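You operate a simulated robot arm through the tools that you are given. There is no shell and no other tool. Be economical: measure what you need, move in short steps, check, and stop when the job is done.

You are at the controls of a simulated robot arm. One attempt, no reset.

Task
Wrap the mouldings on the turntable as the wrapping card says.
Fine: film brake to the card's word and film arm lever on before winding; lever off again after the last turn. Where these are worked on the way, their far stop is far enough and under half their travel is too little: film arm lever.

Only the result counts: the job must be done as asked and must still hold three seconds after the hand-in. Knocking over, shifting, dropping, spilling or breaking anything else fails it.

Robot
A 7-joint arm with a two-finger parallel gripper on a trunk, on a base that drives. Base frame: it is fixed to the floor where the robot stands at the start and does not move with it; the origin is under the middle of the robot, x ahead of it, y to its left, z up; the surface under the hand at the start is at about z = 800. Readings come in mm, degrees, newtons and seconds.
Its first joint turns from -149.0 to 149.0 degrees. Places, roughly: film arm lever [900, -600, 900]; film brake knob [800, 0, 900]; table crank [400, -400, 900]; turntable [800, -300, 900]. Payload 3.5 kg.
Tool frame: the origin (TCP) lies between the finger pads and is the grasp point; the fingertips stand 23 mm ahead of it; z points along the fingers, y is the line along which they close. The gripper opens to 94 mm. The fingers are 38 mm wide and 10 mm thick; the gripper's body (54 by 96 mm) begins 39 mm behind the TCP.
Orientation is told as [roll, pitch, yaw] about the base's x, y, z axes, in that order, counted from this pose: with the fingers straight down and closing along the base's y, the tool's x points along the base's -x, its y along +y and its z along -z.

Tools
- The arm moves only by the tool apply_moves. Its argument "commands" is a list that holds one entry, the list of rows, each a list of 7 numbers: the opening in per cent of the stroke, from 0 (shut) to 100 (fully open), then the shift along the tool's x, y, z in units of 25 mm (1.0 is 25 mm), then the turn, a rotation vector about the tool's x, y, z in units of 8 degrees (1.0 is 8 degrees). In form: [[[fingers, x, y, z, wx, wy, wz], ...]]. A call has 1 to 10 rows; each row shifts and turns the commanded pose from where the row before left it, along the tool's axes as they then stand. A call with a number of a shift or a turn outside -1 to 1 is refused whole. A row lasts 0.2 s, in which the tool goes at most 50 mm and 8.6 degrees; a call with a longer step from one row to the next is refused whole, and so is a gripper value outside its range. A pose out of reach is approached as far as the arm can. The call stops where the force on the tool passes 40 N (or 10 N more than at its start, if that is more) or the arm is blocked; 0.2 s more then pass. The fingers move at their own pace (about 153 mm/s each) and stop on an object; they squeeze with about 45 N. The grip force told is the motor's: it shows also when the fingers shut on nothing. Time passes only in rows, and 0.2 s behind the last, so rows that do not move let the fingers close. The reply holds the time, the measured pose of the TCP, the force on the tool along the base axes, the opening and the grip force, in the units named above and with some noise, with the torque about the TCP (base axes, N m) and any sound that the robot's microphone picked up, and new pictures: "pictures" is both (left out), scene, wrist or none.
- Cameras (640 x 400 px; columns grow to the right, rows downward): "scene" is now at [-243.2, 157.2, 1296.3]; the picture's right is [-0.38, -0.93, 0.00], its down [-0.28, 0.11, -0.95] and it looks along [0.88, -0.36, -0.30] (base axes); focal length 283 px, centre (320, 200). "wrist" rides on the gripper at [86, 16, -75] in the tool frame; the picture's right is [-0.18, 0.98, 0.00], its down [-0.58, -0.11, -0.81] and it looks along [-0.79, -0.15, 0.59] (tool axes); focal length 243 px, centre (320, 200). There is no depth. A picture from a camera that has moved, and an enlarged one, comes with that camera's place and axes in the base frame and with its lens.
- base_move(legs): drives the robot by 1 to 6 legs, each [ahead, left, turn to the left] in mm, mm and degrees, along the robot's own axes; the way and the turn of a leg run together, so that a leg with both is an arc; at most 1500 mm and 180 degrees a leg. The arm and the cameras ride along, it lands a little off, and it stops where it bumps. It gives what a move gives, and a new picture of the scene camera.
- aim_head(pan, tilt): turns the head with the scene camera to pan (to the left, within 143 degrees either way) and tilt (down, from -29 to 69), counted from straight ahead of the robot. It gives what a move gives, and a new picture of the scene camera.
- zoom(camera, box): a new picture of the part [left, top, right, bottom] of that camera's present view, enlarged. It takes no simulated time.
- close_job(): hands the job in; it is judged then, once.

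Work in short steps. Places have to be worked out from the pictures, the camera data and where the tool is seen: move nearer, look again, correct. Check each grasp and each placing, and mend what went wrong. You have 120 turns and 260 pictures in all, those below and enlarged ones among them. Open the gripper and draw the arm clear of the work before you hand the job in, unless the task says otherwise; then end with one line.

The tools are called after "Emit:" by a JSON object that holds its "op" and its "data". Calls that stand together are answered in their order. apply_moves: Moves the arm, as the interface text tells. Its arguments: {"type":"object","properties":{"commands":{"type":"array","items":{"type":"array","items":{"type":"array","items":{"type":"number"}}}},"pictures":{"type":"string","enum":["both","scene","wrist","none"]}},"required":["commands"]} The other tools are called the same way: base_move (legs) drives the base; aim_head (pan, tilt) turns the head that bears the scene camera; zoom (camera, box) takes an enlarged picture of a part of a camera's view; close_job () hands the job in.

At the start:

```text
clock: 0.0
tool_pos: [909.1, -615.8, 1150.6]
ee_rot: [0.0, 0.0, 0.0]
wrist_force: [0.1, -1.2, -0.7]
ft_torque: [-0.01, -0.05, 0.01]
opening: 93.8
finger_force: 0.0
robot x, y, heading: [-0.0, 1.0, -0.0]
head pan, tilt: [-22.1, 17.4]
```

scene: 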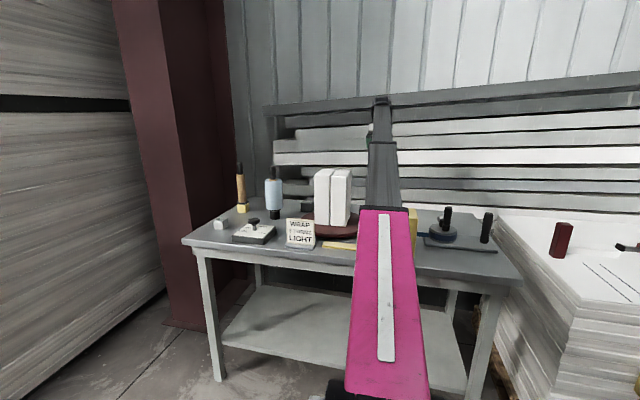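
wrist: 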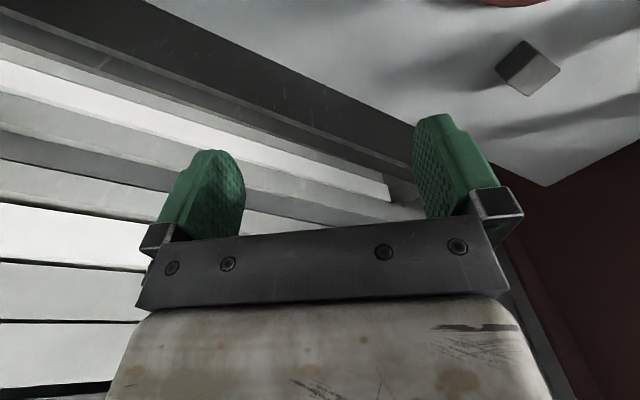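

The card stands near the middle of the table; I zoom on it and on the left and right parts of the table to read everything.

Emit:
{"op": "zoom", "data": {"camera": "scene", "box": [270, 200, 340, 260]}}

Emit:
{"op": "zoom", "data": {"camera": "scene", "box": [180, 150, 370, 270]}}

Emit:
{"op": "zoom", "data": {"camera": "scene", "box": [380, 180, 640, 300]}}

```text
6.67 times, centred on (305, 230) of scene
camera zoom: at [-243.2, 157.2, 1296.3], right [-0.38, -0.93, 0.0], down [-0.28, 0.11, -0.95], along [0.88, -0.36, -0.3], focal length 1889 px, centre (420, 0)
```

zoom: 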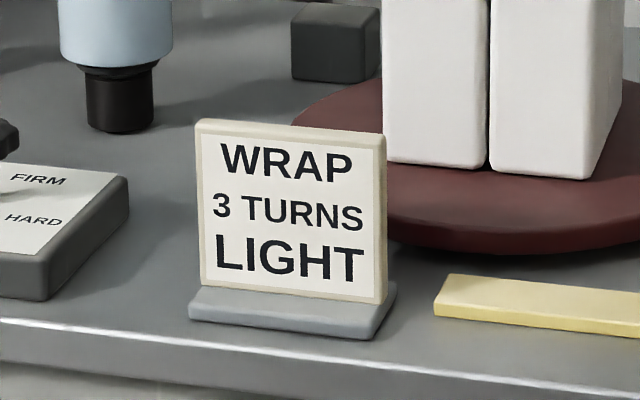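

```text
3.33 times, centred on (275, 210) of scene
camera zoom: at [-243.2, 157.2, 1296.3], right [-0.38, -0.93, 0.0], down [-0.28, 0.11, -0.95], along [0.88, -0.36, -0.3], focal length 944 px, centre (470, 167)
```

zoom: 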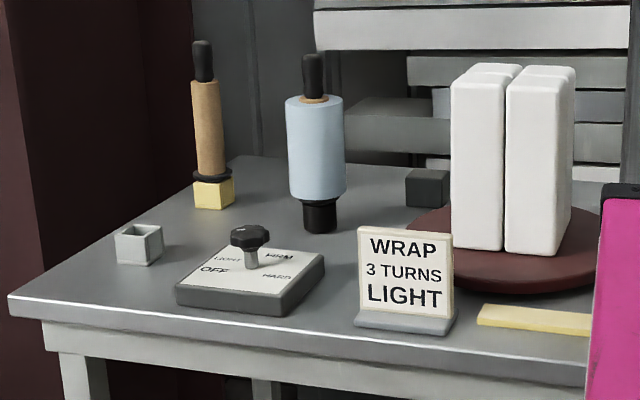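

```text
2.46 times, centred on (510, 240) of scene
camera zoom: at [-243.2, 157.2, 1296.3], right [-0.38, -0.93, 0.0], down [-0.28, 0.11, -0.95], along [0.88, -0.36, -0.3], focal length 697 px, centre (-148, 102)
```

zoom: 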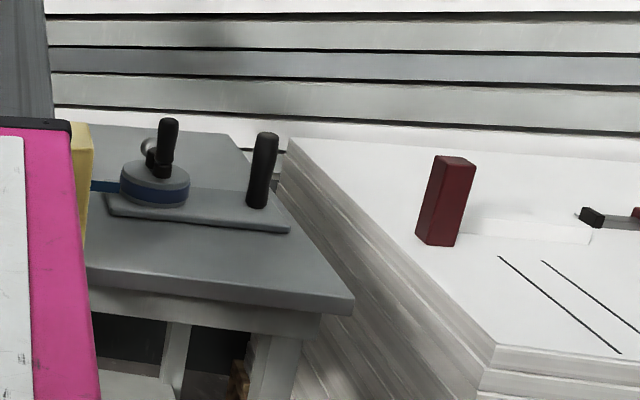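

The card reads 3 turns, LIGHT. I move the arm toward the knob at the left, so the right half of the table becomes visible.

Emit:
{"op": "apply_moves", "data": {"commands": [[[0, 0.4, 1, 0, 0, 0, 0], [0, 0.4, 1, 0, 0, 0, 0], [0, 0.4, 1, 0, 0, 0, 0], [0, 0.4, 1, 0, 0, 0, 0], [0, 0.4, 1, 0, 0, 0, 0], [0, 0.4, 1, 0, 0, 0, 0], [0, 0.4, 1, 0, 0, 0, 0], [0, 0.4, 1, 0, 0, 0, 0], [0, 0.4, 1, 0, 0, 0, 0], [0, 0.4, 1, 0, 0, 0, 0]]], "pictures": "none"}}

Emit:
{"op": "apply_moves", "data": {"commands": [[[0, 0.2, 1, 0, 0, 0, 0], [0, 0.2, 1, 0, 0, 0, 0], [0, 0.2, 1, 0, 0, 0, 0], [0, 0.2, 1, 0, 0, 0, 0], [0, 0.2, 1, 0, 0, 0, 0], [0, 0.2, 1, 0, 0, 0, 0], [0, 0.2, 1, 0, 0, 0, 0], [0, 0.2, 1, 0, 0, 0, 0], [0, 0.2, 1, 0, 0, 0, 0], [0, 0.2, 1, 0, 0, 0, 0]]]}}

```text
clock: 1.1
tool_pos: [865.6, -506.9, 1149.0]
ee_rot: [-0.2, -0.4, 0.4]
wrist_force: [3.8, 1.0, -8.8]
ft_torque: [-0.34, -0.41, -0.23]
opening: 0.0
finger_force: 42.2
robot x, y, heading: [0.7, 1.9, 0.0]
head pan, tilt: [-22.1, 17.4]
stopped in row 5: the force on the tool passed its limit at 47 N (the readings are from after the stop); the commanded pose is now the measured one
```

```text
clock: 1.6
tool_pos: [860.3, -480.4, 1149.3]
ee_rot: [-0.4, -0.6, 0.6]
wrist_force: [3.7, 1.1, -9.3]
ft_torque: [-0.32, -0.38, -0.17]
opening: 0.1
finger_force: 42.1
robot x, y, heading: [2.0, -1.6, -0.1]
head pan, tilt: [-22.1, 17.4]
stopped in row 2: the force on the tool passed its limit at 45 N (the readings are from after the stop); the commanded pose is now the measured one
camera scene: at [-243.2, 157.2, 1296.3], right [-0.38, -0.93, 0.0], down [-0.28, 0.11, -0.95], along [0.88, -0.36, -0.3], focal length 283 px, centre (320, 200)
camera wrist: at [773.5, -465.0, 1223.0], right [0.17, 0.98, 0.0], down [0.57, -0.1, 0.81], along [0.8, -0.14, -0.58], focal length 243 px, centre (320, 200)
```

scene: 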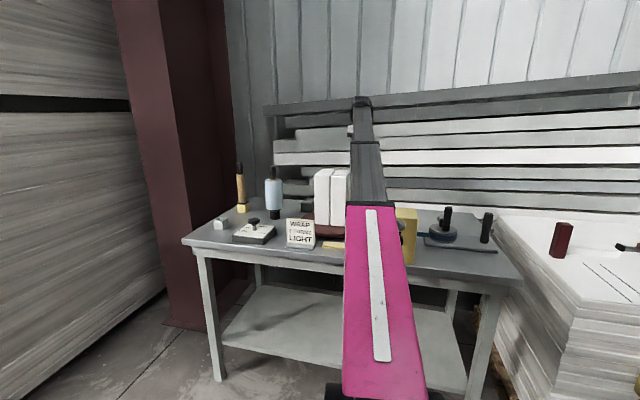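
wrist: 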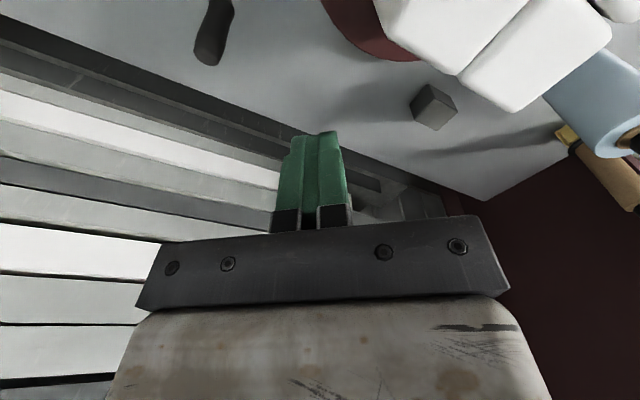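

The limit tripped with nothing visible at the fingers; I wait still to read the rest force.

Emit:
{"op": "apply_moves", "data": {"commands": [[[0, 0, 0, 0, 0, 0, 0], [0, 0, 0, 0, 0, 0, 0], [0, 0, 0, 0, 0, 0, 0]]], "pictures": "none"}}

Emit:
{"op": "apply_moves", "data": {"commands": [[[0, 0.2, 0.3, -0.5, 0, 0, 0], [0, 0.2, 0.5, -0.5, 0, 0, 0], [0, 0.2, 0.6, -0.5, 0, 0, 0], [0, 0.2, 0.7, 0, 0, 0, 0], [0, 0.2, 0.8, 0, 0, 0, 0], [0, 0.2, 0.8, 0, 0, 0, 0], [0, 0.2, 0.8, 0, 0, 0, 0], [0, 0.2, 0.6, 0, 0, 0, 0], [0, 0.2, 0.4, 0, 0, 0, 0]]], "pictures": "none"}}

```text
clock: 2.4
tool_pos: [860.8, -479.7, 1149.1]
ee_rot: [-0.4, -0.8, 0.8]
wrist_force: [5.6, -1.9, -14.1]
ft_torque: [-0.31, -0.74, -0.14]
opening: 0.1
finger_force: 42.2
robot x, y, heading: [-0.3, -1.1, 0.2]
head pan, tilt: [-22.1, 17.4]
```

```text
clock: 2.8
tool_pos: [859.1, -475.2, 1159.3]
ee_rot: [-0.6, -1.2, 0.9]
wrist_force: [5.7, -2.4, -11.6]
ft_torque: [-0.1, -0.63, 0.06]
opening: 0.4
finger_force: 42.0
robot x, y, heading: [-2.4, -0.3, -0.0]
head pan, tilt: [-22.1, 17.4]
stopped in row 1: the force on the tool passed its limit at 50 N (the readings are from after the stop); the commanded pose is now the measured one
```

Something real touches, likely the hand's back against the rack beam. I back off toward the robot (tool +x) slowly.

Emit:
{"op": "apply_moves", "data": {"commands": [[[0, 0.3, 0, 0, 0, 0, 0], [0, 0.5, 0, 0, 0, 0, 0], [0, 0.7, 0, 0, 0, 0, 0], [0, 0.7, 0, 0, 0, 0, 0], [0, 0.7, 0, 0, 0, 0, 0], [0, 0.4, 0, 0, 0, 0, 0]]]}}

```text
clock: 3.4
tool_pos: [846.2, -475.9, 1157.9]
ee_rot: [-0.6, -1.6, 0.7]
wrist_force: [5.2, -3.0, -9.9]
ft_torque: [0.02, -0.57, 0.14]
opening: 0.0
finger_force: 42.2
robot x, y, heading: [0.3, 0.4, 0.1]
head pan, tilt: [-22.1, 17.4]
stopped in row 2: the force on the tool passed its limit at 44 N (the readings are from after the stop); the commanded pose is now the measured one
camera scene: at [-243.2, 157.2, 1296.3], right [-0.38, -0.93, 0.0], down [-0.28, 0.11, -0.95], along [0.88, -0.36, -0.3], focal length 283 px, centre (320, 200)
camera wrist: at [755.8, -460.5, 1231.1], right [0.17, 0.98, -0.01], down [0.56, -0.09, 0.82], along [0.81, -0.15, -0.57], focal length 243 px, centre (320, 200)
```

scene: 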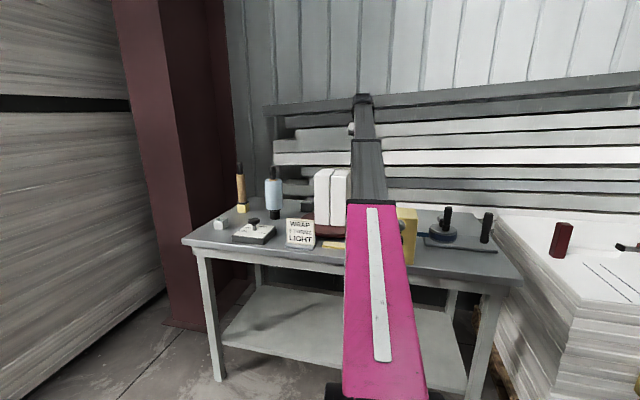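
wrist: 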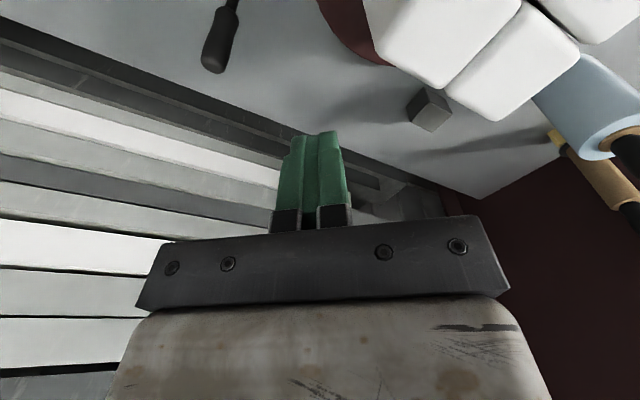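

Even backing off trips, so perhaps the tightly shut fingers disturb the sensor. I open the gripper half and stay still to see.

Emit:
{"op": "apply_moves", "data": {"commands": [[[50, 0, 0, 0, 0, 0, 0], [50, 0, 0, 0, 0, 0, 0], [50, 0, 0, 0, 0, 0, 0]]], "pictures": "none"}}

Emit:
{"op": "apply_moves", "data": {"commands": [[[50, 0.1, 0, 0, 0, 0, 0], [50, 0.2, 0, 0, 0, 0, 0], [50, 0.3, 0, 0, 0, 0, 0], [50, 0.3, 0, 0, 0, 0, 0], [50, 0.2, 0, 0, 0, 0, 0], [50, 0.1, 0, 0, 0, 0, 0]]], "pictures": "none"}}

```text
clock: 4.2
tool_pos: [843.8, -476.7, 1157.6]
ee_rot: [-0.6, -1.5, 0.7]
wrist_force: [7.9, -4.4, -19.4]
ft_torque: [-0.16, -1.17, 0.21]
opening: 47.1
finger_force: 0.1
robot x, y, heading: [-2.2, 5.6, 0.2]
head pan, tilt: [-22.1, 17.4]
```

```text
clock: 5.0
tool_pos: [832.1, -476.1, 1158.3]
ee_rot: [-0.6, -1.6, 0.6]
wrist_force: [5.3, -3.3, -11.2]
ft_torque: [-0.03, -0.61, 0.11]
opening: 47.0
finger_force: 0.1
robot x, y, heading: [1.8, -1.2, -0.1]
head pan, tilt: [-22.1, 17.4]
stopped in row 4: the force on the tool passed its limit at 43 N (the readings are from after the stop); the commanded pose is now the measured one
```

The force's line of action passes through the wrist camera's spot, so the camera likely presses the robot's own forearm. I go lower and outward to unfold.

Emit:
{"op": "apply_moves", "data": {"commands": [[[50, -0.1, 0, 0.2, 0, 0, 0], [50, -0.2, 0, 0.3, 0, 0, 0], [50, -0.2, 0, 0.4, 0, 0, 0], [50, -0.2, 0, 0.4, 0, 0, 0], [50, -0.2, 0, 0.4, 0, 0, 0], [50, 0, 0, 0.4, 0, 0, 0], [50, 0, 0, 0.3, 0, 0, 0], [50, 0, 0, 0.2, 0, 0, 0]]]}}

Emit:
{"op": "aim_head", "data": {"pan": -35, "tilt": 25}}

```text
clock: 6.8
tool_pos: [856.4, -474.5, 1092.7]
ee_rot: [-0.6, -1.6, 0.4]
wrist_force: [-0.4, -0.6, -0.4]
ft_torque: [0.03, -0.01, -0.02]
opening: 47.0
finger_force: 0.0
robot x, y, heading: [0.9, -2.5, -0.0]
head pan, tilt: [-22.1, 17.4]
camera scene: at [-243.2, 157.2, 1296.3], right [-0.38, -0.93, 0.0], down [-0.28, 0.11, -0.95], along [0.88, -0.36, -0.3], focal length 283 px, centre (320, 200)
camera wrist: at [767.5, -459.7, 1165.8], right [0.18, 0.98, -0.01], down [0.56, -0.1, 0.82], along [0.81, -0.15, -0.57], focal length 243 px, centre (320, 200)
```

scene: 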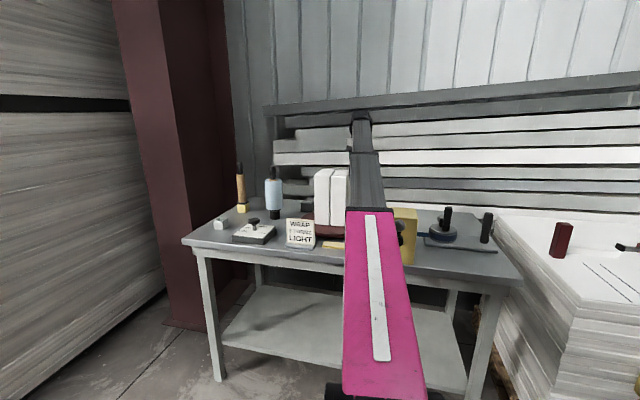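
wrist: 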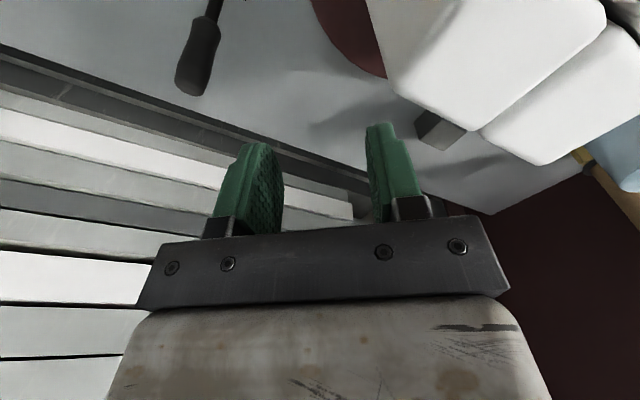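

```text
clock: 7.5
tool_pos: [857.0, -475.8, 1093.7]
ee_rot: [-0.5, -1.5, 0.5]
wrist_force: [-0.3, 1.0, 1.2]
ft_torque: [-0.01, 0.0, -0.01]
opening: 47.0
finger_force: 0.1
robot x, y, heading: [-0.8, -1.2, -0.2]
head pan, tilt: [-35.0, 25.0]
camera scene: at [-254.2, 139.5, 1284.1], right [-0.57, -0.82, 0.0], down [-0.35, 0.24, -0.91], along [0.74, -0.52, -0.42], focal length 283 px, centre (320, 200)
```

scene: 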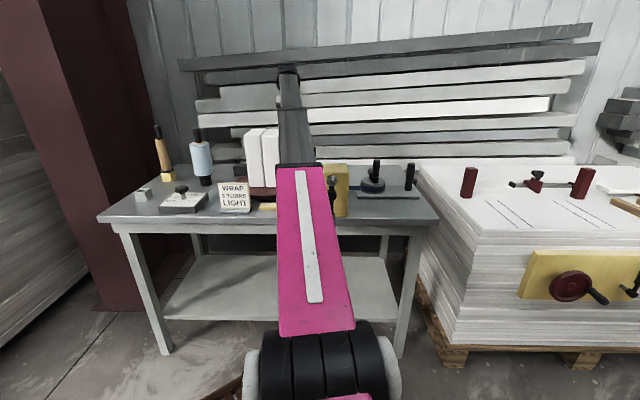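

Free again: the forearm conflict ends below z≈1100. I now go in front of the turntable at a lower height, between it and the front edge, heading left to the knob.

Emit:
{"op": "apply_moves", "data": {"commands": [[[50, 0.3, 0, 0.4, 0, 0, 0], [50, 0.7, 0, 0.4, 0, 0, 0], [50, 0.9, 0, 0.4, 0, 0, 0], [50, 0.9, 0, 0.4, 0, 0, 0], [50, 0.9, 0.1, 0.3, 0, 0, 0], [50, 0.9, 0.1, 0.2, 0, 0, 0], [50, 0.9, 0.1, 0, 0, 0, 0], [50, 0.9, 0.1, 0, 0, 0, 0], [50, 0.7, 0.1, 0, 0, 0, 0], [50, 0.4, 0.1, 0, 0, 0, 0]]], "pictures": "none"}}

Emit:
{"op": "apply_moves", "data": {"commands": [[[50, 0.3, 0.3, 0, 0, 0, 0], [50, 0.6, 0.6, 0, 0, 0, 0], [50, 0.6, 0.8, 0, 0, 0, 0], [50, 0.4, 0.9, 0, 0, 0, 0], [50, 0.2, 0.9, 0, 0, 0, 0], [50, 0, 0.9, 0, 0, 0, 0], [50, 0, 0.9, 0, 0, 0, 0], [50, 0, 0.9, 0, 0, 0, 0], [50, 0, 0.7, 0, 0, 0, 0], [50, 0, 0.4, 0, 0, 0, 0]]]}}

```text
clock: 9.7
tool_pos: [669.0, -463.1, 1037.4]
ee_rot: [-0.6, -1.5, 0.4]
wrist_force: [0.1, -0.3, 0.4]
ft_torque: [0.01, -0.02, 0.0]
opening: 47.2
finger_force: 0.1
robot x, y, heading: [-1.4, -2.7, -0.1]
head pan, tilt: [-35.0, 25.0]
```

```text
clock: 11.9
tool_pos: [615.1, -282.0, 1032.3]
ee_rot: [-0.6, -1.5, 0.4]
wrist_force: [-0.4, 1.0, -0.5]
ft_torque: [0.02, 0.01, 0.01]
opening: 47.1
finger_force: 0.1
robot x, y, heading: [-3.4, 0.3, -0.1]
head pan, tilt: [-35.0, 25.0]
camera scene: at [-254.2, 139.5, 1284.0], right [-0.57, -0.82, 0.0], down [-0.35, 0.24, -0.91], along [0.74, -0.52, -0.42], focal length 283 px, centre (320, 200)
camera wrist: at [526.3, -266.5, 1105.4], right [0.18, 0.98, -0.01], down [0.56, -0.1, 0.82], along [0.81, -0.15, -0.57], focal length 243 px, centre (320, 200)
```

scene: 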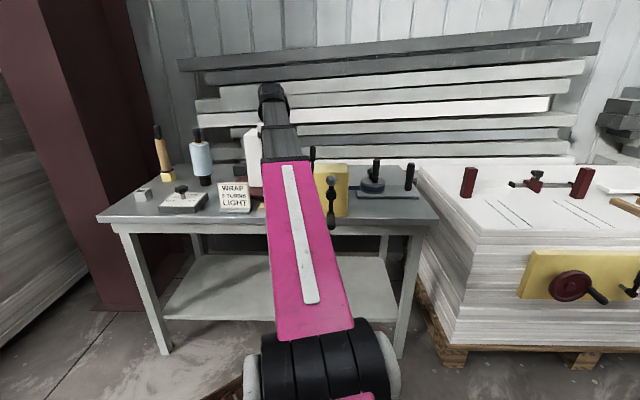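
wrist: 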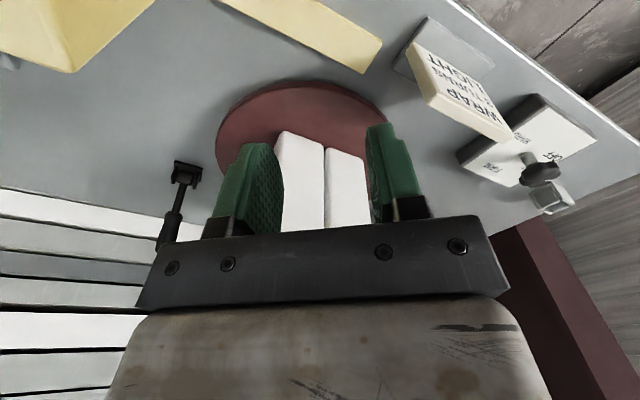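

Now the yellow box with the crank on its front is visible. I zoom on it and on the lever and knob.

Emit:
{"op": "zoom", "data": {"camera": "scene", "box": [295, 135, 455, 235]}}

Emit:
{"op": "zoom", "data": {"camera": "wrist", "box": [380, 30, 620, 210]}}

Emit:
{"op": "zoom", "data": {"camera": "scene", "box": [110, 115, 270, 215]}}

```text
4.00 times, centred on (375, 185) of scene
camera zoom: at [-254.2, 139.5, 1284.0], right [-0.57, -0.82, 0.0], down [-0.35, 0.24, -0.91], along [0.74, -0.52, -0.42], focal length 1133 px, centre (100, 260)
```

zoom: 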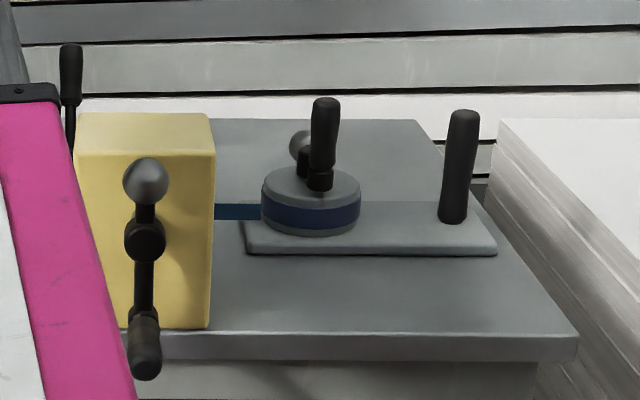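

```text
2.22 times, centred on (500, 120) of wrist
camera zoom: at [526.3, -266.5, 1105.4], right [0.18, 0.98, -0.01], down [0.56, -0.1, 0.82], along [0.81, -0.15, -0.57], focal length 539 px, centre (-80, 378)
```

zoom: 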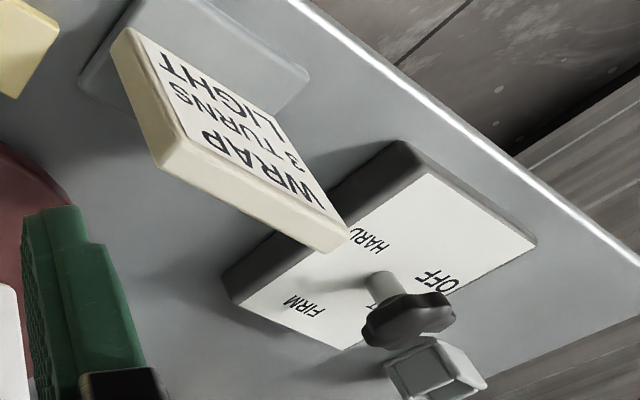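

```text
4.00 times, centred on (190, 165) of scene
camera zoom: at [-254.2, 139.5, 1284.0], right [-0.57, -0.82, 0.0], down [-0.35, 0.24, -0.91], along [0.74, -0.52, -0.42], focal length 1133 px, centre (840, 340)
```

zoom: 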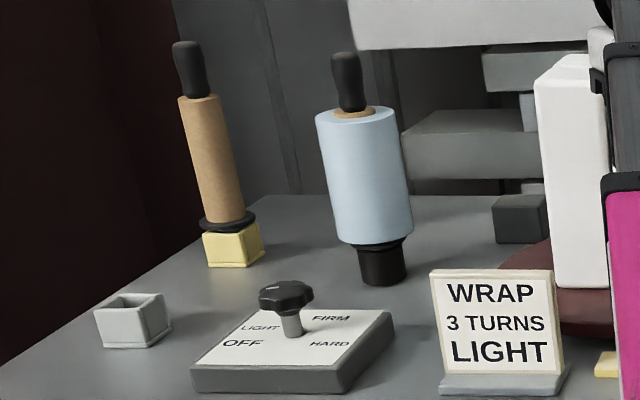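

Knob head is near (832,-5,880). I move to a viewing spot in front of it, staying at height.

Emit:
{"op": "apply_moves", "data": {"commands": [[[60, 0, 0.4, 0, 0, 0, 0], [60, -0.3, 0.9, 0, 0, 0, 0], [60, -0.4, 1, 0, 0, 0, 0], [60, -0.5, 1, 0, 0, 0, 0], [60, -0.5, 1, 0, 0, 0, 0], [60, -0.5, 1, 0, 0, 0, 0], [60, -0.4, 1, 0, 0, 0, 0], [60, -0.3, 0.9, 0, 0, 0, 0], [60, -0.2, 0.6, 0, 0, 0, 0], [60, 0, 0.3, 0, 0, 0, 0]]], "pictures": "wrist"}}

```text
clock: 14.1
tool_pos: [692.9, -78.5, 1032.9]
ee_rot: [-0.6, -1.5, 0.4]
wrist_force: [-0.6, -0.6, 0.7]
ft_torque: [-0.01, -0.04, 0.0]
opening: 56.4
finger_force: 0.1
robot x, y, heading: [2.2, 1.5, 0.0]
head pan, tilt: [-35.0, 25.0]
camera wrist: at [604.2, -63.8, 1105.6], right [0.18, 0.98, -0.01], down [0.56, -0.1, 0.82], along [0.81, -0.15, -0.57], focal length 243 px, centre (320, 200)
```

wrist: 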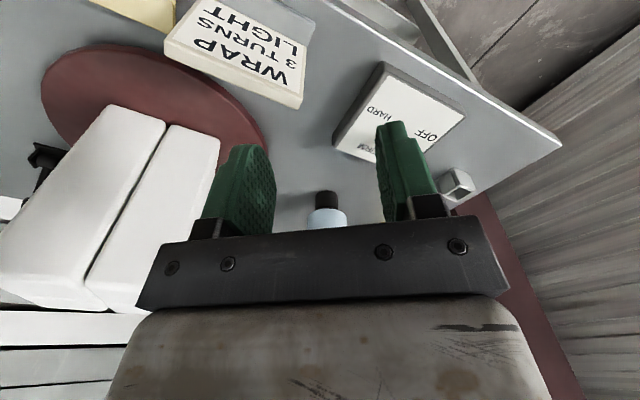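

A finger hides the knob; I shift left so that it shows between the fingers.

Emit:
{"op": "apply_moves", "data": {"commands": [[[90, 0, 0.5, 0, 0, 0, 0], [90, 0, 0.9, 0, 0, 0, 0], [90, 0, 0.9, 0, 0, 0, 0], [90, 0, 0.5, 0, 0, 0, 0]]], "pictures": "none"}}

Emit:
{"op": "zoom", "data": {"camera": "wrist", "box": [200, 20, 440, 220]}}

```text
clock: 15.1
tool_pos: [691.1, -9.6, 1032.7]
ee_rot: [-0.6, -1.5, 0.4]
wrist_force: [-0.3, 0.6, 0.6]
ft_torque: [0.01, -0.02, -0.01]
opening: 84.5
finger_force: 0.0
robot x, y, heading: [-0.6, -0.7, 0.1]
head pan, tilt: [-35.0, 25.0]
```

```text
2.00 times, centred on (320, 120) of wrist
camera zoom: at [602.7, 6.7, 1105.1], right [0.18, 0.98, -0.01], down [0.56, -0.1, 0.82], along [0.81, -0.15, -0.57], focal length 485 px, centre (320, 360)
```

zoom: 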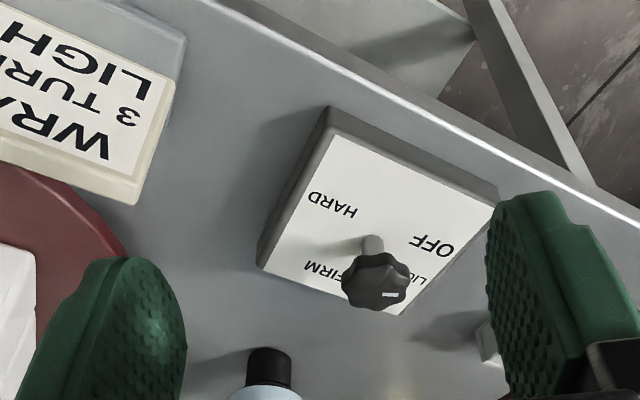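

I zoom closer onto the knob to find its pointer.

Emit:
{"op": "zoom", "data": {"camera": "wrist", "box": [290, 75, 410, 180]}}

Emit:
{"op": "zoom", "data": {"camera": "scene", "box": [150, 175, 215, 220]}}

```text
3.81 times, centred on (350, 128) of wrist
camera zoom: at [602.7, 6.7, 1105.1], right [0.18, 0.98, -0.01], down [0.56, -0.1, 0.82], along [0.81, -0.15, -0.57], focal length 924 px, centre (206, 476)
```

zoom: 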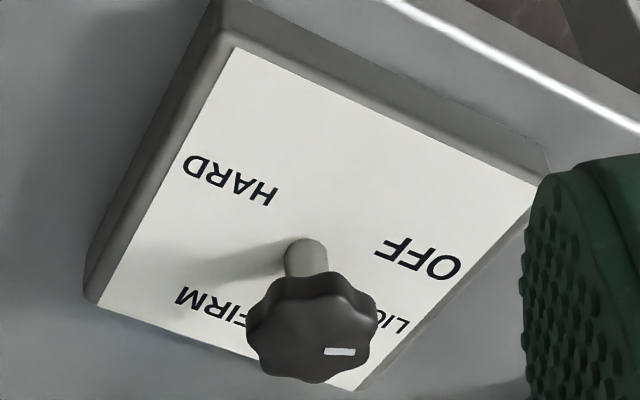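

```text
8.89 times, centred on (182, 198) of scene
camera zoom: at [-254.2, 139.6, 1284.0], right [-0.57, -0.82, 0.0], down [-0.35, 0.24, -0.91], along [0.74, -0.52, -0.42], focal length 2518 px, centre (1542, 222)
```

zoom: 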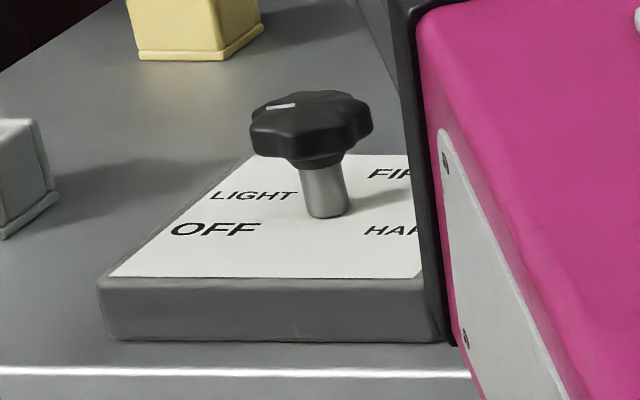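

Knob head triangulates to about (847,2,872), pointer at OFF; LIGHT lies clockwise. I go above it, levelling the tool, then yaw 32° counter-clockwise so as to have range.

Emit:
{"op": "apply_moves", "data": {"commands": [[[90, -0.5, 0.1, 0, -0.075, 0.19, 0.05], [90, -0.9, 0.1, 0, 0, 0, 0], [90, -1, 0.1, 0, 0, 0, 0], [90, -1, 0.1, 0, 0, 0, 0], [90, -1, 0.1, 0, 0, 0, 0], [90, -1, 0, 0, 0, 0, 0], [90, -0.6, 0, 0, 0, 0, 0], [90, -0.3, 0, 0, 0, 0, 0]]], "pictures": "none"}}

Emit:
{"op": "apply_moves", "data": {"commands": [[[90, 0, 0, 0.3, 0, 0, -0.6], [90, 0, 0, 0.7, 0, 0, -1], [90, 0, 0, 0.7, 0, 0, -1], [90, 0, 0, 0.6, 0, 0, -1], [90, 0, 0, 0.3, 0, 0, -0.5]]]}}

```text
clock: 16.9
tool_pos: [849.3, 4.0, 1031.7]
ee_rot: [0.0, 0.0, 0.0]
wrist_force: [0.2, 1.8, -0.9]
ft_torque: [0.01, -0.02, -0.01]
opening: 84.6
finger_force: 0.0
robot x, y, heading: [-2.9, 1.9, 0.2]
head pan, tilt: [-35.0, 25.0]
```

```text
clock: 18.1
tool_pos: [847.1, 6.0, 965.5]
ee_rot: [0.1, 0.1, 33.0]
wrist_force: [0.0, -0.2, -0.2]
ft_torque: [-0.02, 0.0, -0.01]
opening: 84.7
finger_force: 0.0
robot x, y, heading: [1.2, -1.4, 0.1]
head pan, tilt: [-35.0, 25.0]
camera scene: at [-254.2, 139.5, 1284.0], right [-0.57, -0.82, 0.0], down [-0.35, 0.24, -0.91], along [0.74, -0.52, -0.42], focal length 283 px, centre (320, 200)
camera wrist: at [766.1, -28.9, 1041.1], right [-0.38, 0.92, 0.0], down [0.55, 0.23, 0.81], along [0.75, 0.31, -0.59], focal length 243 px, centre (320, 200)
```

scene: 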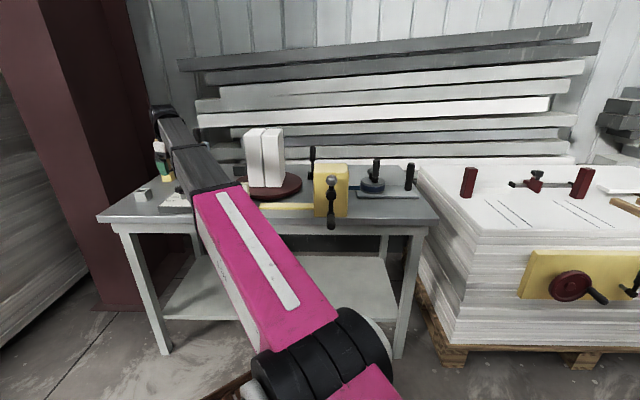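
wrist: 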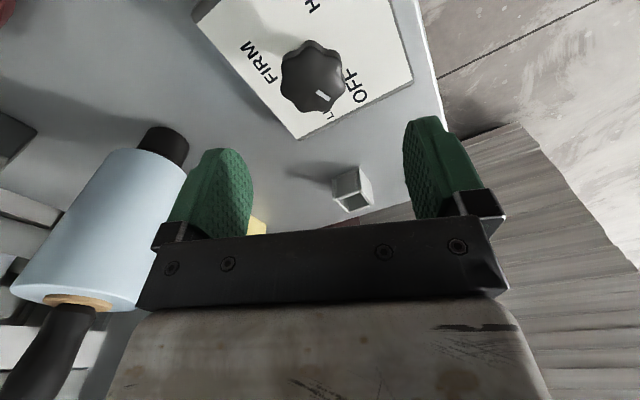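

Knob checks at ~(845,-1,878). I correct and descend to z≈877.

Emit:
{"op": "apply_moves", "data": {"commands": [[[90, 0.14, -0.15, 0.4, 0, 0, 0], [90, 0, 0, 0.7, 0, 0, 0], [90, 0, 0, 0.8, 0, 0, 0], [90, 0, 0, 0.7, 0, 0, 0], [90, 0, 0, 0.5, 0, 0, 0], [90, 0, 0, 0.3, 0, 0, 0], [90, 0, 0, 0.1, 0, 0, 0]]], "pictures": "wrist"}}

```text
clock: 19.7
tool_pos: [847.4, -1.7, 879.7]
ee_rot: [0.0, 0.0, 32.9]
wrist_force: [0.3, 1.2, -0.3]
ft_torque: [0.02, -0.01, -0.01]
opening: 84.5
finger_force: 0.2
robot x, y, heading: [-0.1, -1.9, -0.0]
head pan, tilt: [-35.0, 25.0]
camera wrist: at [766.5, -35.0, 954.2], right [-0.38, 0.93, 0.0], down [0.55, 0.22, 0.81], along [0.75, 0.31, -0.59], focal length 243 px, centre (320, 200)
```

wrist: 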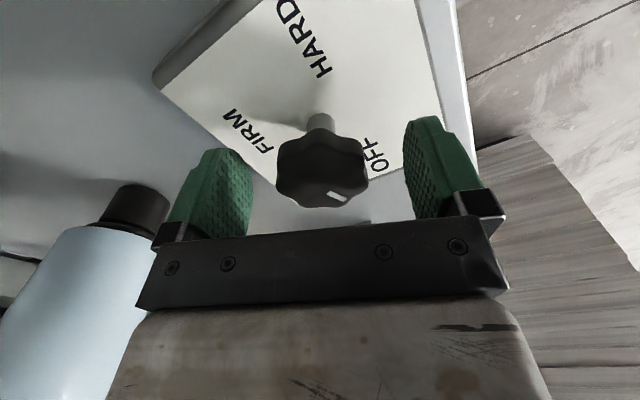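

The knob sits between the fingers. Close on it.

Emit:
{"op": "apply_moves", "data": {"commands": [[[30, 0, 0, 0, 0, 0, 0], [30, 0, 0, 0, 0, 0, 0], [30, 0, 0, 0, 0, 0, 0]]], "pictures": "wrist"}}

```text
clock: 20.5
tool_pos: [847.8, -0.4, 880.8]
ee_rot: [0.0, 0.0, 32.9]
wrist_force: [-1.9, 3.3, -5.1]
ft_torque: [0.06, -0.41, -0.07]
opening: 45.2
finger_force: 44.9
robot x, y, heading: [0.0, -0.1, -0.2]
head pan, tilt: [-35.0, 25.0]
camera wrist: at [766.4, -34.7, 954.3], right [-0.38, 0.93, 0.0], down [0.55, 0.22, 0.81], along [0.75, 0.31, -0.59], focal length 243 px, centre (320, 200)
```

wrist: 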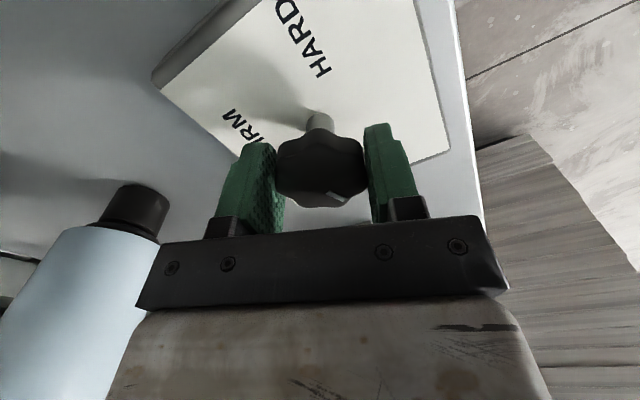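

Gripped. Turn clockwise 56° and listen for detents.

Emit:
{"op": "apply_moves", "data": {"commands": [[[30, 0, 0, 0, 0, 0, 0.5], [30, 0, 0, 0, 0, 0, 0.9], [30, 0, 0, 0, 0, 0, 1], [30, 0, 0, 0, 0, 0, 1], [30, 0, 0, 0, 0, 0, 1], [30, 0, 0, 0, 0, 0, 1], [30, 0, 0, 0, 0, 0, 1], [30, 0, 0, 0, 0, 0, 0.6]]], "pictures": "wrist"}}

```text
clock: 22.3
tool_pos: [847.8, 1.3, 878.7]
ee_rot: [0.0, 0.1, -23.2]
wrist_force: [-10.3, 30.7, -7.4]
ft_torque: [-0.52, -0.63, 0.04]
opening: 45.2
finger_force: 45.1
robot x, y, heading: [-2.8, -0.0, 0.1]
head pan, tilt: [-35.0, 25.0]
camera wrist: at [774.6, 49.4, 954.5], right [0.56, 0.83, 0.0], down [0.49, -0.33, 0.81], along [0.67, -0.45, -0.59], focal length 243 px, centre (320, 200)
```

wrist: 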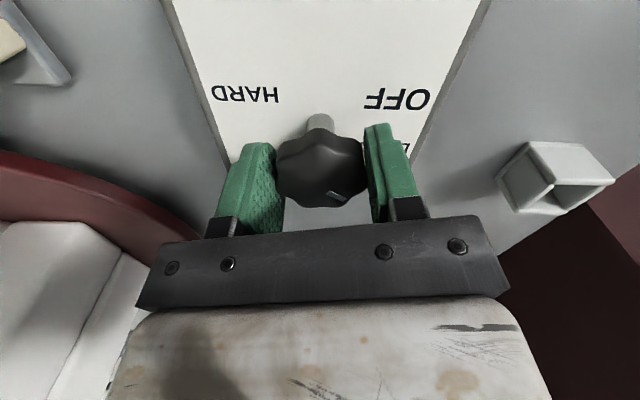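

The knob follows the hand; I release and rise to read the pointer against the labels.

Emit:
{"op": "apply_moves", "data": {"commands": [[[90, 0, 0, 0, 0, 0, 0], [90, 0, 0, 0, 0, 0, 0], [90, 0, 0, -0.5, 0, 0, 0], [90, 0, 0, -0.9, 0, 0, 0], [90, 0, 0, -0.9, 0, 0, 0], [90, 0, 0, -0.9, 0, 0, 0], [90, 0, 0, -0.4, 0, 0, 0]]], "pictures": "none"}}

Emit:
{"op": "zoom", "data": {"camera": "wrist", "box": [200, 0, 440, 150]}}

```text
clock: 23.9
tool_pos: [846.3, 1.2, 971.4]
ee_rot: [0.1, 0.0, -23.1]
wrist_force: [-0.5, -0.2, -0.7]
ft_torque: [-0.04, -0.02, 0.01]
opening: 84.6
finger_force: 0.0
robot x, y, heading: [-2.6, -0.1, 0.0]
head pan, tilt: [-35.0, 25.0]
```

```text
2.67 times, centred on (320, 75) of wrist
camera zoom: at [773.7, 49.0, 1046.0], right [0.56, 0.83, 0.0], down [0.49, -0.33, 0.81], along [0.67, -0.45, -0.59], focal length 647 px, centre (320, 533)
```

zoom: 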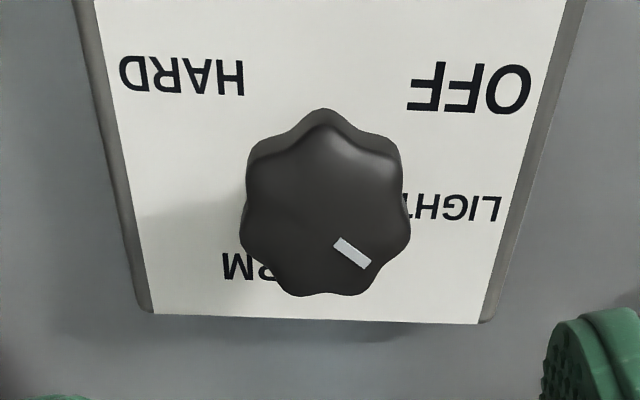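

Projecting: pointer at ~47° vs LIGHT label at ~63° (OFF ~107°), so I overshot by ~16°. I regrip and turn back counter-clockwise 16°.

Emit:
{"op": "apply_moves", "data": {"commands": [[[90, 0, 0, 0.5, 0, 0, 0], [90, 0, 0, 0.9, 0, 0, 0], [90, 0, 0, 0.9, 0, 0, 0], [90, 0, 0, 0.9, 0, 0, 0], [90, 0, 0, 0.4, 0, 0, 0], [30, 0, 0, 0.05, 0, 0, 0], [30, 0, 0, 0, 0, 0, 0], [30, 0, 0, 0, 0, 0, 0]]], "pictures": "none"}}

Emit:
{"op": "apply_moves", "data": {"commands": [[[30, 0, 0, 0, 0, 0, -0.5], [30, 0, 0, 0, 0, 0, -0.9], [30, 0, 0, 0, 0, 0, -0.6], [30, 0, 0, 0, 0, 0, 0], [90, 0, 0, 0, 0, 0, 0], [90, 0, 0, 0, 0, 0, 0], [90, 0, 0, -0.5, 0, 0, 0], [90, 0, 0, -0.9, 0, 0, 0], [90, 0, 0, -0.9, 0, 0, 0], [90, 0, 0, -0.9, 0, 0, 0]]], "pictures": "none"}}

Emit:
{"op": "zoom", "data": {"camera": "wrist", "box": [200, 0, 440, 150]}}

```text
clock: 25.7
tool_pos: [848.4, 0.8, 879.2]
ee_rot: [0.1, 0.0, -23.1]
wrist_force: [10.2, 19.8, 3.9]
ft_torque: [0.35, 0.05, 0.02]
opening: 45.3
finger_force: 45.2
robot x, y, heading: [3.2, 0.5, 0.1]
head pan, tilt: [-35.0, 25.0]
```

```text
clock: 27.9
tool_pos: [849.0, 2.1, 957.9]
ee_rot: [0.0, 0.0, -7.1]
wrist_force: [-0.2, -0.7, -0.4]
ft_torque: [0.01, 0.01, 0.0]
opening: 84.9
finger_force: 0.1
robot x, y, heading: [-1.3, 2.2, -0.0]
head pan, tilt: [-35.0, 25.0]
```

```text
2.67 times, centred on (320, 75) of wrist
camera zoom: at [765.4, 28.2, 1033.3], right [0.31, 0.95, 0.0], down [0.56, -0.18, 0.81], along [0.77, -0.25, -0.59], focal length 647 px, centre (320, 533)
```

zoom: 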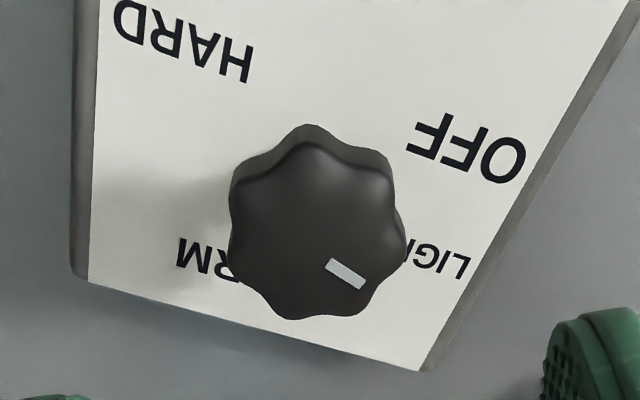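

Pointer now matches LIGHT (~30°). Next I retreat and travel back in front of the turntable toward the lever side.

Emit:
{"op": "apply_moves", "data": {"commands": [[[60, 0.2, 0, -0.4, 0, 0, -0.5], [60, 0.5, 0, -0.7, 0, 0, -0.4], [60, 0.8, 0, -0.8, 0, 0, 0], [60, 0.9, -0.2, -0.6, 0, 0, 0], [60, 0.9, -0.4, -0.4, 0, 0, 0], [60, 0.9, -0.6, 0, 0, 0, 0], [60, 0.9, -0.8, 0, 0, 0, 0], [60, 0.6, -0.9, 0, 0, 0, 0], [60, 0.5, -0.9, 0, 0, 0, 0], [60, 0.4, -0.9, 0, 0, 0, 0]]], "pictures": "none"}}

Emit:
{"op": "apply_moves", "data": {"commands": [[[60, 0.4, -0.9, 0, 0, 0, 0], [60, 0.3, -0.9, 0, 0, 0, 0], [60, 0.2, -0.9, 0, 0, 0, 0], [60, 0.2, -0.9, 0, 0, 0, 0], [60, 0, -0.9, 0, 0, 0, 0], [60, 0, -0.9, 0, 0, 0, 0], [60, 0, -0.9, 0, 0, 0, 0], [60, 0, -0.9, 0, 0, 0, 0], [60, 0, -0.9, 0, 0, 0, 0], [60, 0, -0.5, 0, 0, 0, 0]]], "pictures": "wrist"}}

```text
clock: 30.1
tool_pos: [688.5, -107.0, 1030.2]
ee_rot: [0.0, -0.4, -0.1]
wrist_force: [1.2, -2.3, -3.5]
ft_torque: [0.09, -0.25, 0.23]
opening: 56.3
finger_force: 0.1
robot x, y, heading: [1.2, 3.2, -0.2]
head pan, tilt: [-35.0, 25.0]
stopped in row 10: the force on the tool passed its limit at 44 N (the readings are from after the stop); the commanded pose is now the measured one
```

```text
clock: 30.7
tool_pos: [671.2, -150.8, 1028.4]
ee_rot: [-0.2, -0.6, -0.5]
wrist_force: [0.5, -2.1, -3.9]
ft_torque: [0.14, -0.25, 0.18]
opening: 56.4
finger_force: 0.0
robot x, y, heading: [-1.3, 1.1, 0.1]
head pan, tilt: [-35.0, 25.0]
stopped in row 3: the force on the tool passed its limit at 42 N (the readings are from after the stop); the commanded pose is now the measured one
camera wrist: at [584.0, -134.1, 1102.4], right [0.19, 0.98, 0.0], down [0.57, -0.11, 0.81], along [0.8, -0.16, -0.58], focal length 243 px, centre (320, 200)
```

wrist: 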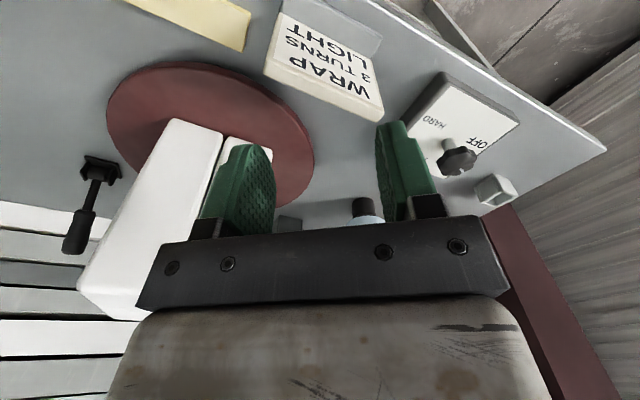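

Again the camera mount meets the forearm when folded high. I lower 45 mm (card top is well below) and go on.

Emit:
{"op": "apply_moves", "data": {"commands": [[[60, -0.1, 0, 0.3, 0, 0.05, 0], [60, 0, 0, 0.5, 0, 0.05, 0], [60, 0, 0, 0.6, 0, 0, 0], [60, 0, 0, 0.3, 0, 0, 0]]], "pictures": "none"}}

Emit:
{"op": "apply_moves", "data": {"commands": [[[60, 0.2, -0.4, 0, 0, 0, 0], [60, 0.5, -0.8, 0, 0, 0, 0], [60, 0.5, -0.9, 0, 0, 0, 0], [60, 0.5, -0.9, 0, 0, 0, 0], [60, 0.3, -0.9, 0, 0, 0, 0], [60, 0, -0.9, 0, 0, 0, 0], [60, 0, -0.9, 0, 0, 0, 0], [60, 0, -0.9, 0, 0, 0, 0], [60, 0, -0.9, 0, 0, 0, 0], [60, 0, -0.5, 0, 0, 0, 0]]], "pictures": "wrist"}}

```text
clock: 31.7
tool_pos: [672.5, -150.4, 985.7]
ee_rot: [-0.1, 0.1, -0.5]
wrist_force: [-0.2, -0.6, 0.4]
ft_torque: [-0.02, -0.04, -0.03]
opening: 56.6
finger_force: 0.1
robot x, y, heading: [0.8, -4.6, 0.2]
head pan, tilt: [-35.0, 25.0]
```

```text
clock: 33.9
tool_pos: [624.5, -350.6, 984.6]
ee_rot: [-0.1, 0.1, -0.6]
wrist_force: [0.4, 0.1, -0.4]
ft_torque: [-0.02, 0.04, -0.01]
opening: 56.4
finger_force: 0.1
robot x, y, heading: [2.4, 1.4, 0.0]
head pan, tilt: [-35.0, 25.0]
camera wrist: at [536.5, -333.5, 1060.9], right [0.19, 0.98, 0.0], down [0.58, -0.11, 0.81], along [0.79, -0.16, -0.59], focal length 243 px, centre (320, 200)
```

wrist: 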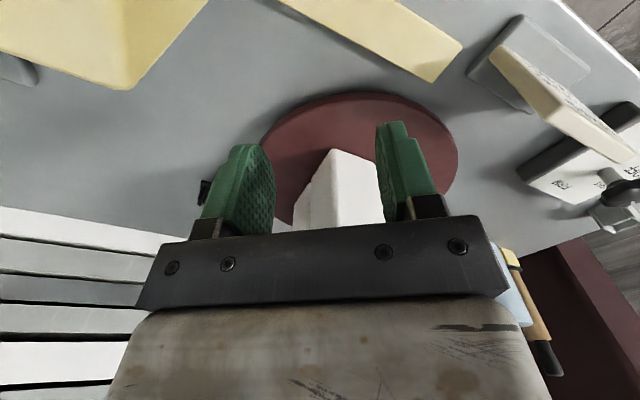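

Continue right along the gap, then look at the lever.

Emit:
{"op": "apply_moves", "data": {"commands": [[[60, 0, -0.5, 0, 0, 0, 0], [60, 0, -0.9, 0, 0, 0, 0], [60, 0, -1, 0, 0, 0, 0], [60, 0, -1, 0, 0, 0, 0], [60, 0, -1, 0, 0, 0, 0], [60, 0, -1, 0, 0, 0, 0], [60, 0, -0.9, 0, 0, 0, 0], [60, 0, -0.5, 0, 0, 0, 0]]], "pictures": "both"}}

```text
clock: 35.7
tool_pos: [619.3, -519.6, 987.0]
ee_rot: [0.0, 0.1, -0.4]
wrist_force: [0.2, -0.2, -0.3]
ft_torque: [0.03, 0.01, 0.01]
opening: 56.4
finger_force: 0.0
robot x, y, heading: [1.6, -0.3, -0.1]
head pan, tilt: [-35.0, 25.0]
camera scene: at [-254.3, 139.4, 1284.0], right [-0.57, -0.82, 0.0], down [-0.35, 0.24, -0.91], along [0.74, -0.52, -0.42], focal length 283 px, centre (320, 200)
camera wrist: at [533.7, -503.3, 1063.1], right [0.19, 0.98, 0.0], down [0.58, -0.11, 0.81], along [0.79, -0.16, -0.59], focal length 243 px, centre (320, 200)
```

scene: 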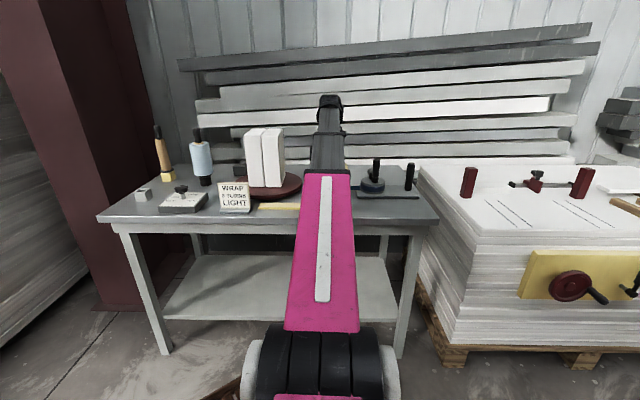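
wrist: 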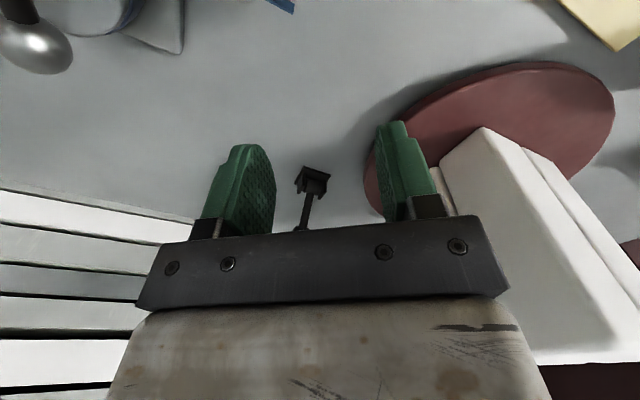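

Triangulated: lever pivot ≈ (810,-566,815), handle top ≈ (876,-608,941), leaning away from the robot. I move above the handle and take a look.

Emit:
{"op": "apply_moves", "data": {"commands": [[[60, -0.5, -0.1, 0, 0, 0, 0], [60, -0.9, -0.3, 0, 0, 0, 0], [60, -1, -0.4, 0, 0, 0, 0], [60, -1, -0.4, 0, 0, 0, 0], [60, -1, -0.4, 0, 0, 0, 0], [60, -0.9, -0.4, 0, 0, 0, 0], [60, -0.5, -0.2, 0, 0, 0, 0]]], "pictures": "wrist"}}

```text
clock: 37.3
tool_pos: [763.4, -577.5, 984.7]
ee_rot: [-0.1, 0.1, -0.5]
wrist_force: [-0.3, 1.1, -0.2]
ft_torque: [-0.01, 0.01, 0.0]
opening: 56.4
finger_force: 0.1
robot x, y, heading: [1.0, -0.2, 0.2]
head pan, tilt: [-35.0, 25.0]
camera wrist: at [677.0, -560.0, 1060.5], right [0.19, 0.98, 0.0], down [0.58, -0.11, 0.81], along [0.79, -0.16, -0.59], focal length 243 px, centre (320, 200)
```

wrist: 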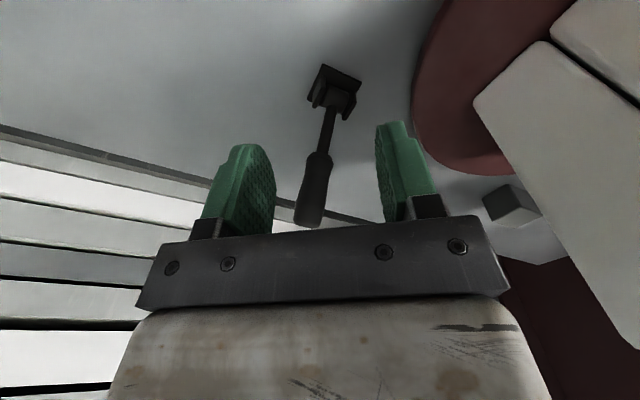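

Estimates confirmed (top ≈ (869,-609,941), pivot ≈ (810,-571)). Yaw the tool -31° to suit the swing plane and move above the grip.

Emit:
{"op": "apply_moves", "data": {"commands": [[[60, 0, 0, -0.1, 0, 0, 0.6], [60, 0, 0, 0, 0, 0, 1], [60, 0, 0, 0, 0, 0, 1], [60, 0, 0, 0, 0, 0, 0.8], [60, -0.4, 0.2, 0, 0, 0, 0.45], [60, -0.8, 0.3, 0, 0, 0, 0], [60, -0.9, 0.3, 0, 0, 0, 0], [60, -0.9, 0.2, 0, 0, 0, 0], [60, -0.6, 0.2, 0, 0, 0, 0], [60, -0.3, 0, 0, 0, 0, 0]]], "pictures": "both"}}

```text
clock: 39.5
tool_pos: [863.3, -600.8, 989.8]
ee_rot: [-0.1, 0.1, -31.5]
wrist_force: [-0.7, -0.9, 1.0]
ft_torque: [-0.01, -0.01, -0.02]
opening: 56.4
finger_force: 0.1
robot x, y, heading: [-2.0, 2.4, -0.0]
head pan, tilt: [-35.0, 25.0]
camera scene: at [-254.3, 139.4, 1284.0], right [-0.57, -0.82, 0.0], down [-0.35, 0.24, -0.91], along [0.74, -0.52, -0.42], focal length 283 px, centre (320, 200)
camera wrist: at [798.0, -542.1, 1064.4], right [0.67, 0.74, 0.0], down [0.44, -0.39, 0.81], along [0.6, -0.54, -0.59], focal length 243 px, centre (320, 200)
```

scene: 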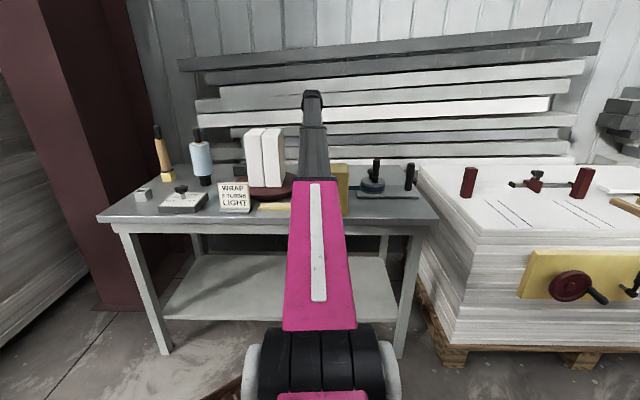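
wrist: 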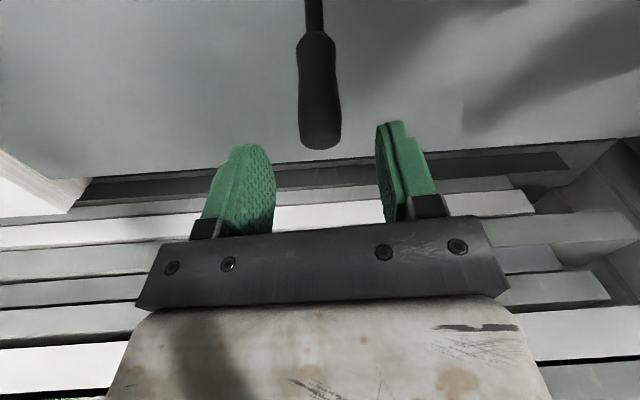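

Handle top is 12 mm ahead of the TCP, centred. Descend to z≈922 and close.

Emit:
{"op": "apply_moves", "data": {"commands": [[[60, -0.06, -0.1, 0.4, 0, 0, 0], [60, 0, 0, 0.7, 0, 0, 0], [60, 0, 0, 0.7, 0, 0, 0], [60, 0, 0, 0.6, 0, 0, 0], [60, 0, 0, 0.3, 0, 0, 0], [0, 0, 0, 0, 0, 0, 0], [0, 0, 0, 0, 0, 0, 0], [0, 0, 0, 0, 0, 0, 0]]], "pictures": "wrist"}}

```text
clock: 41.3
tool_pos: [863.4, -604.7, 922.4]
ee_rot: [-0.1, 0.0, -31.4]
wrist_force: [-6.0, -9.3, 6.5]
ft_torque: [1.66, -0.8, -1.16]
opening: 28.7
finger_force: 45.4
robot x, y, heading: [1.6, 2.4, -0.0]
head pan, tilt: [-35.0, 25.0]
camera wrist: at [798.2, -544.9, 997.3], right [0.67, 0.74, 0.0], down [0.44, -0.4, 0.81], along [0.6, -0.54, -0.59], focal length 243 px, centre (320, 200)
```

wrist: 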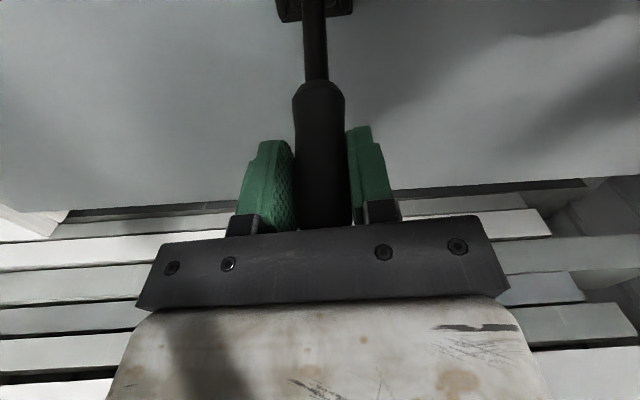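

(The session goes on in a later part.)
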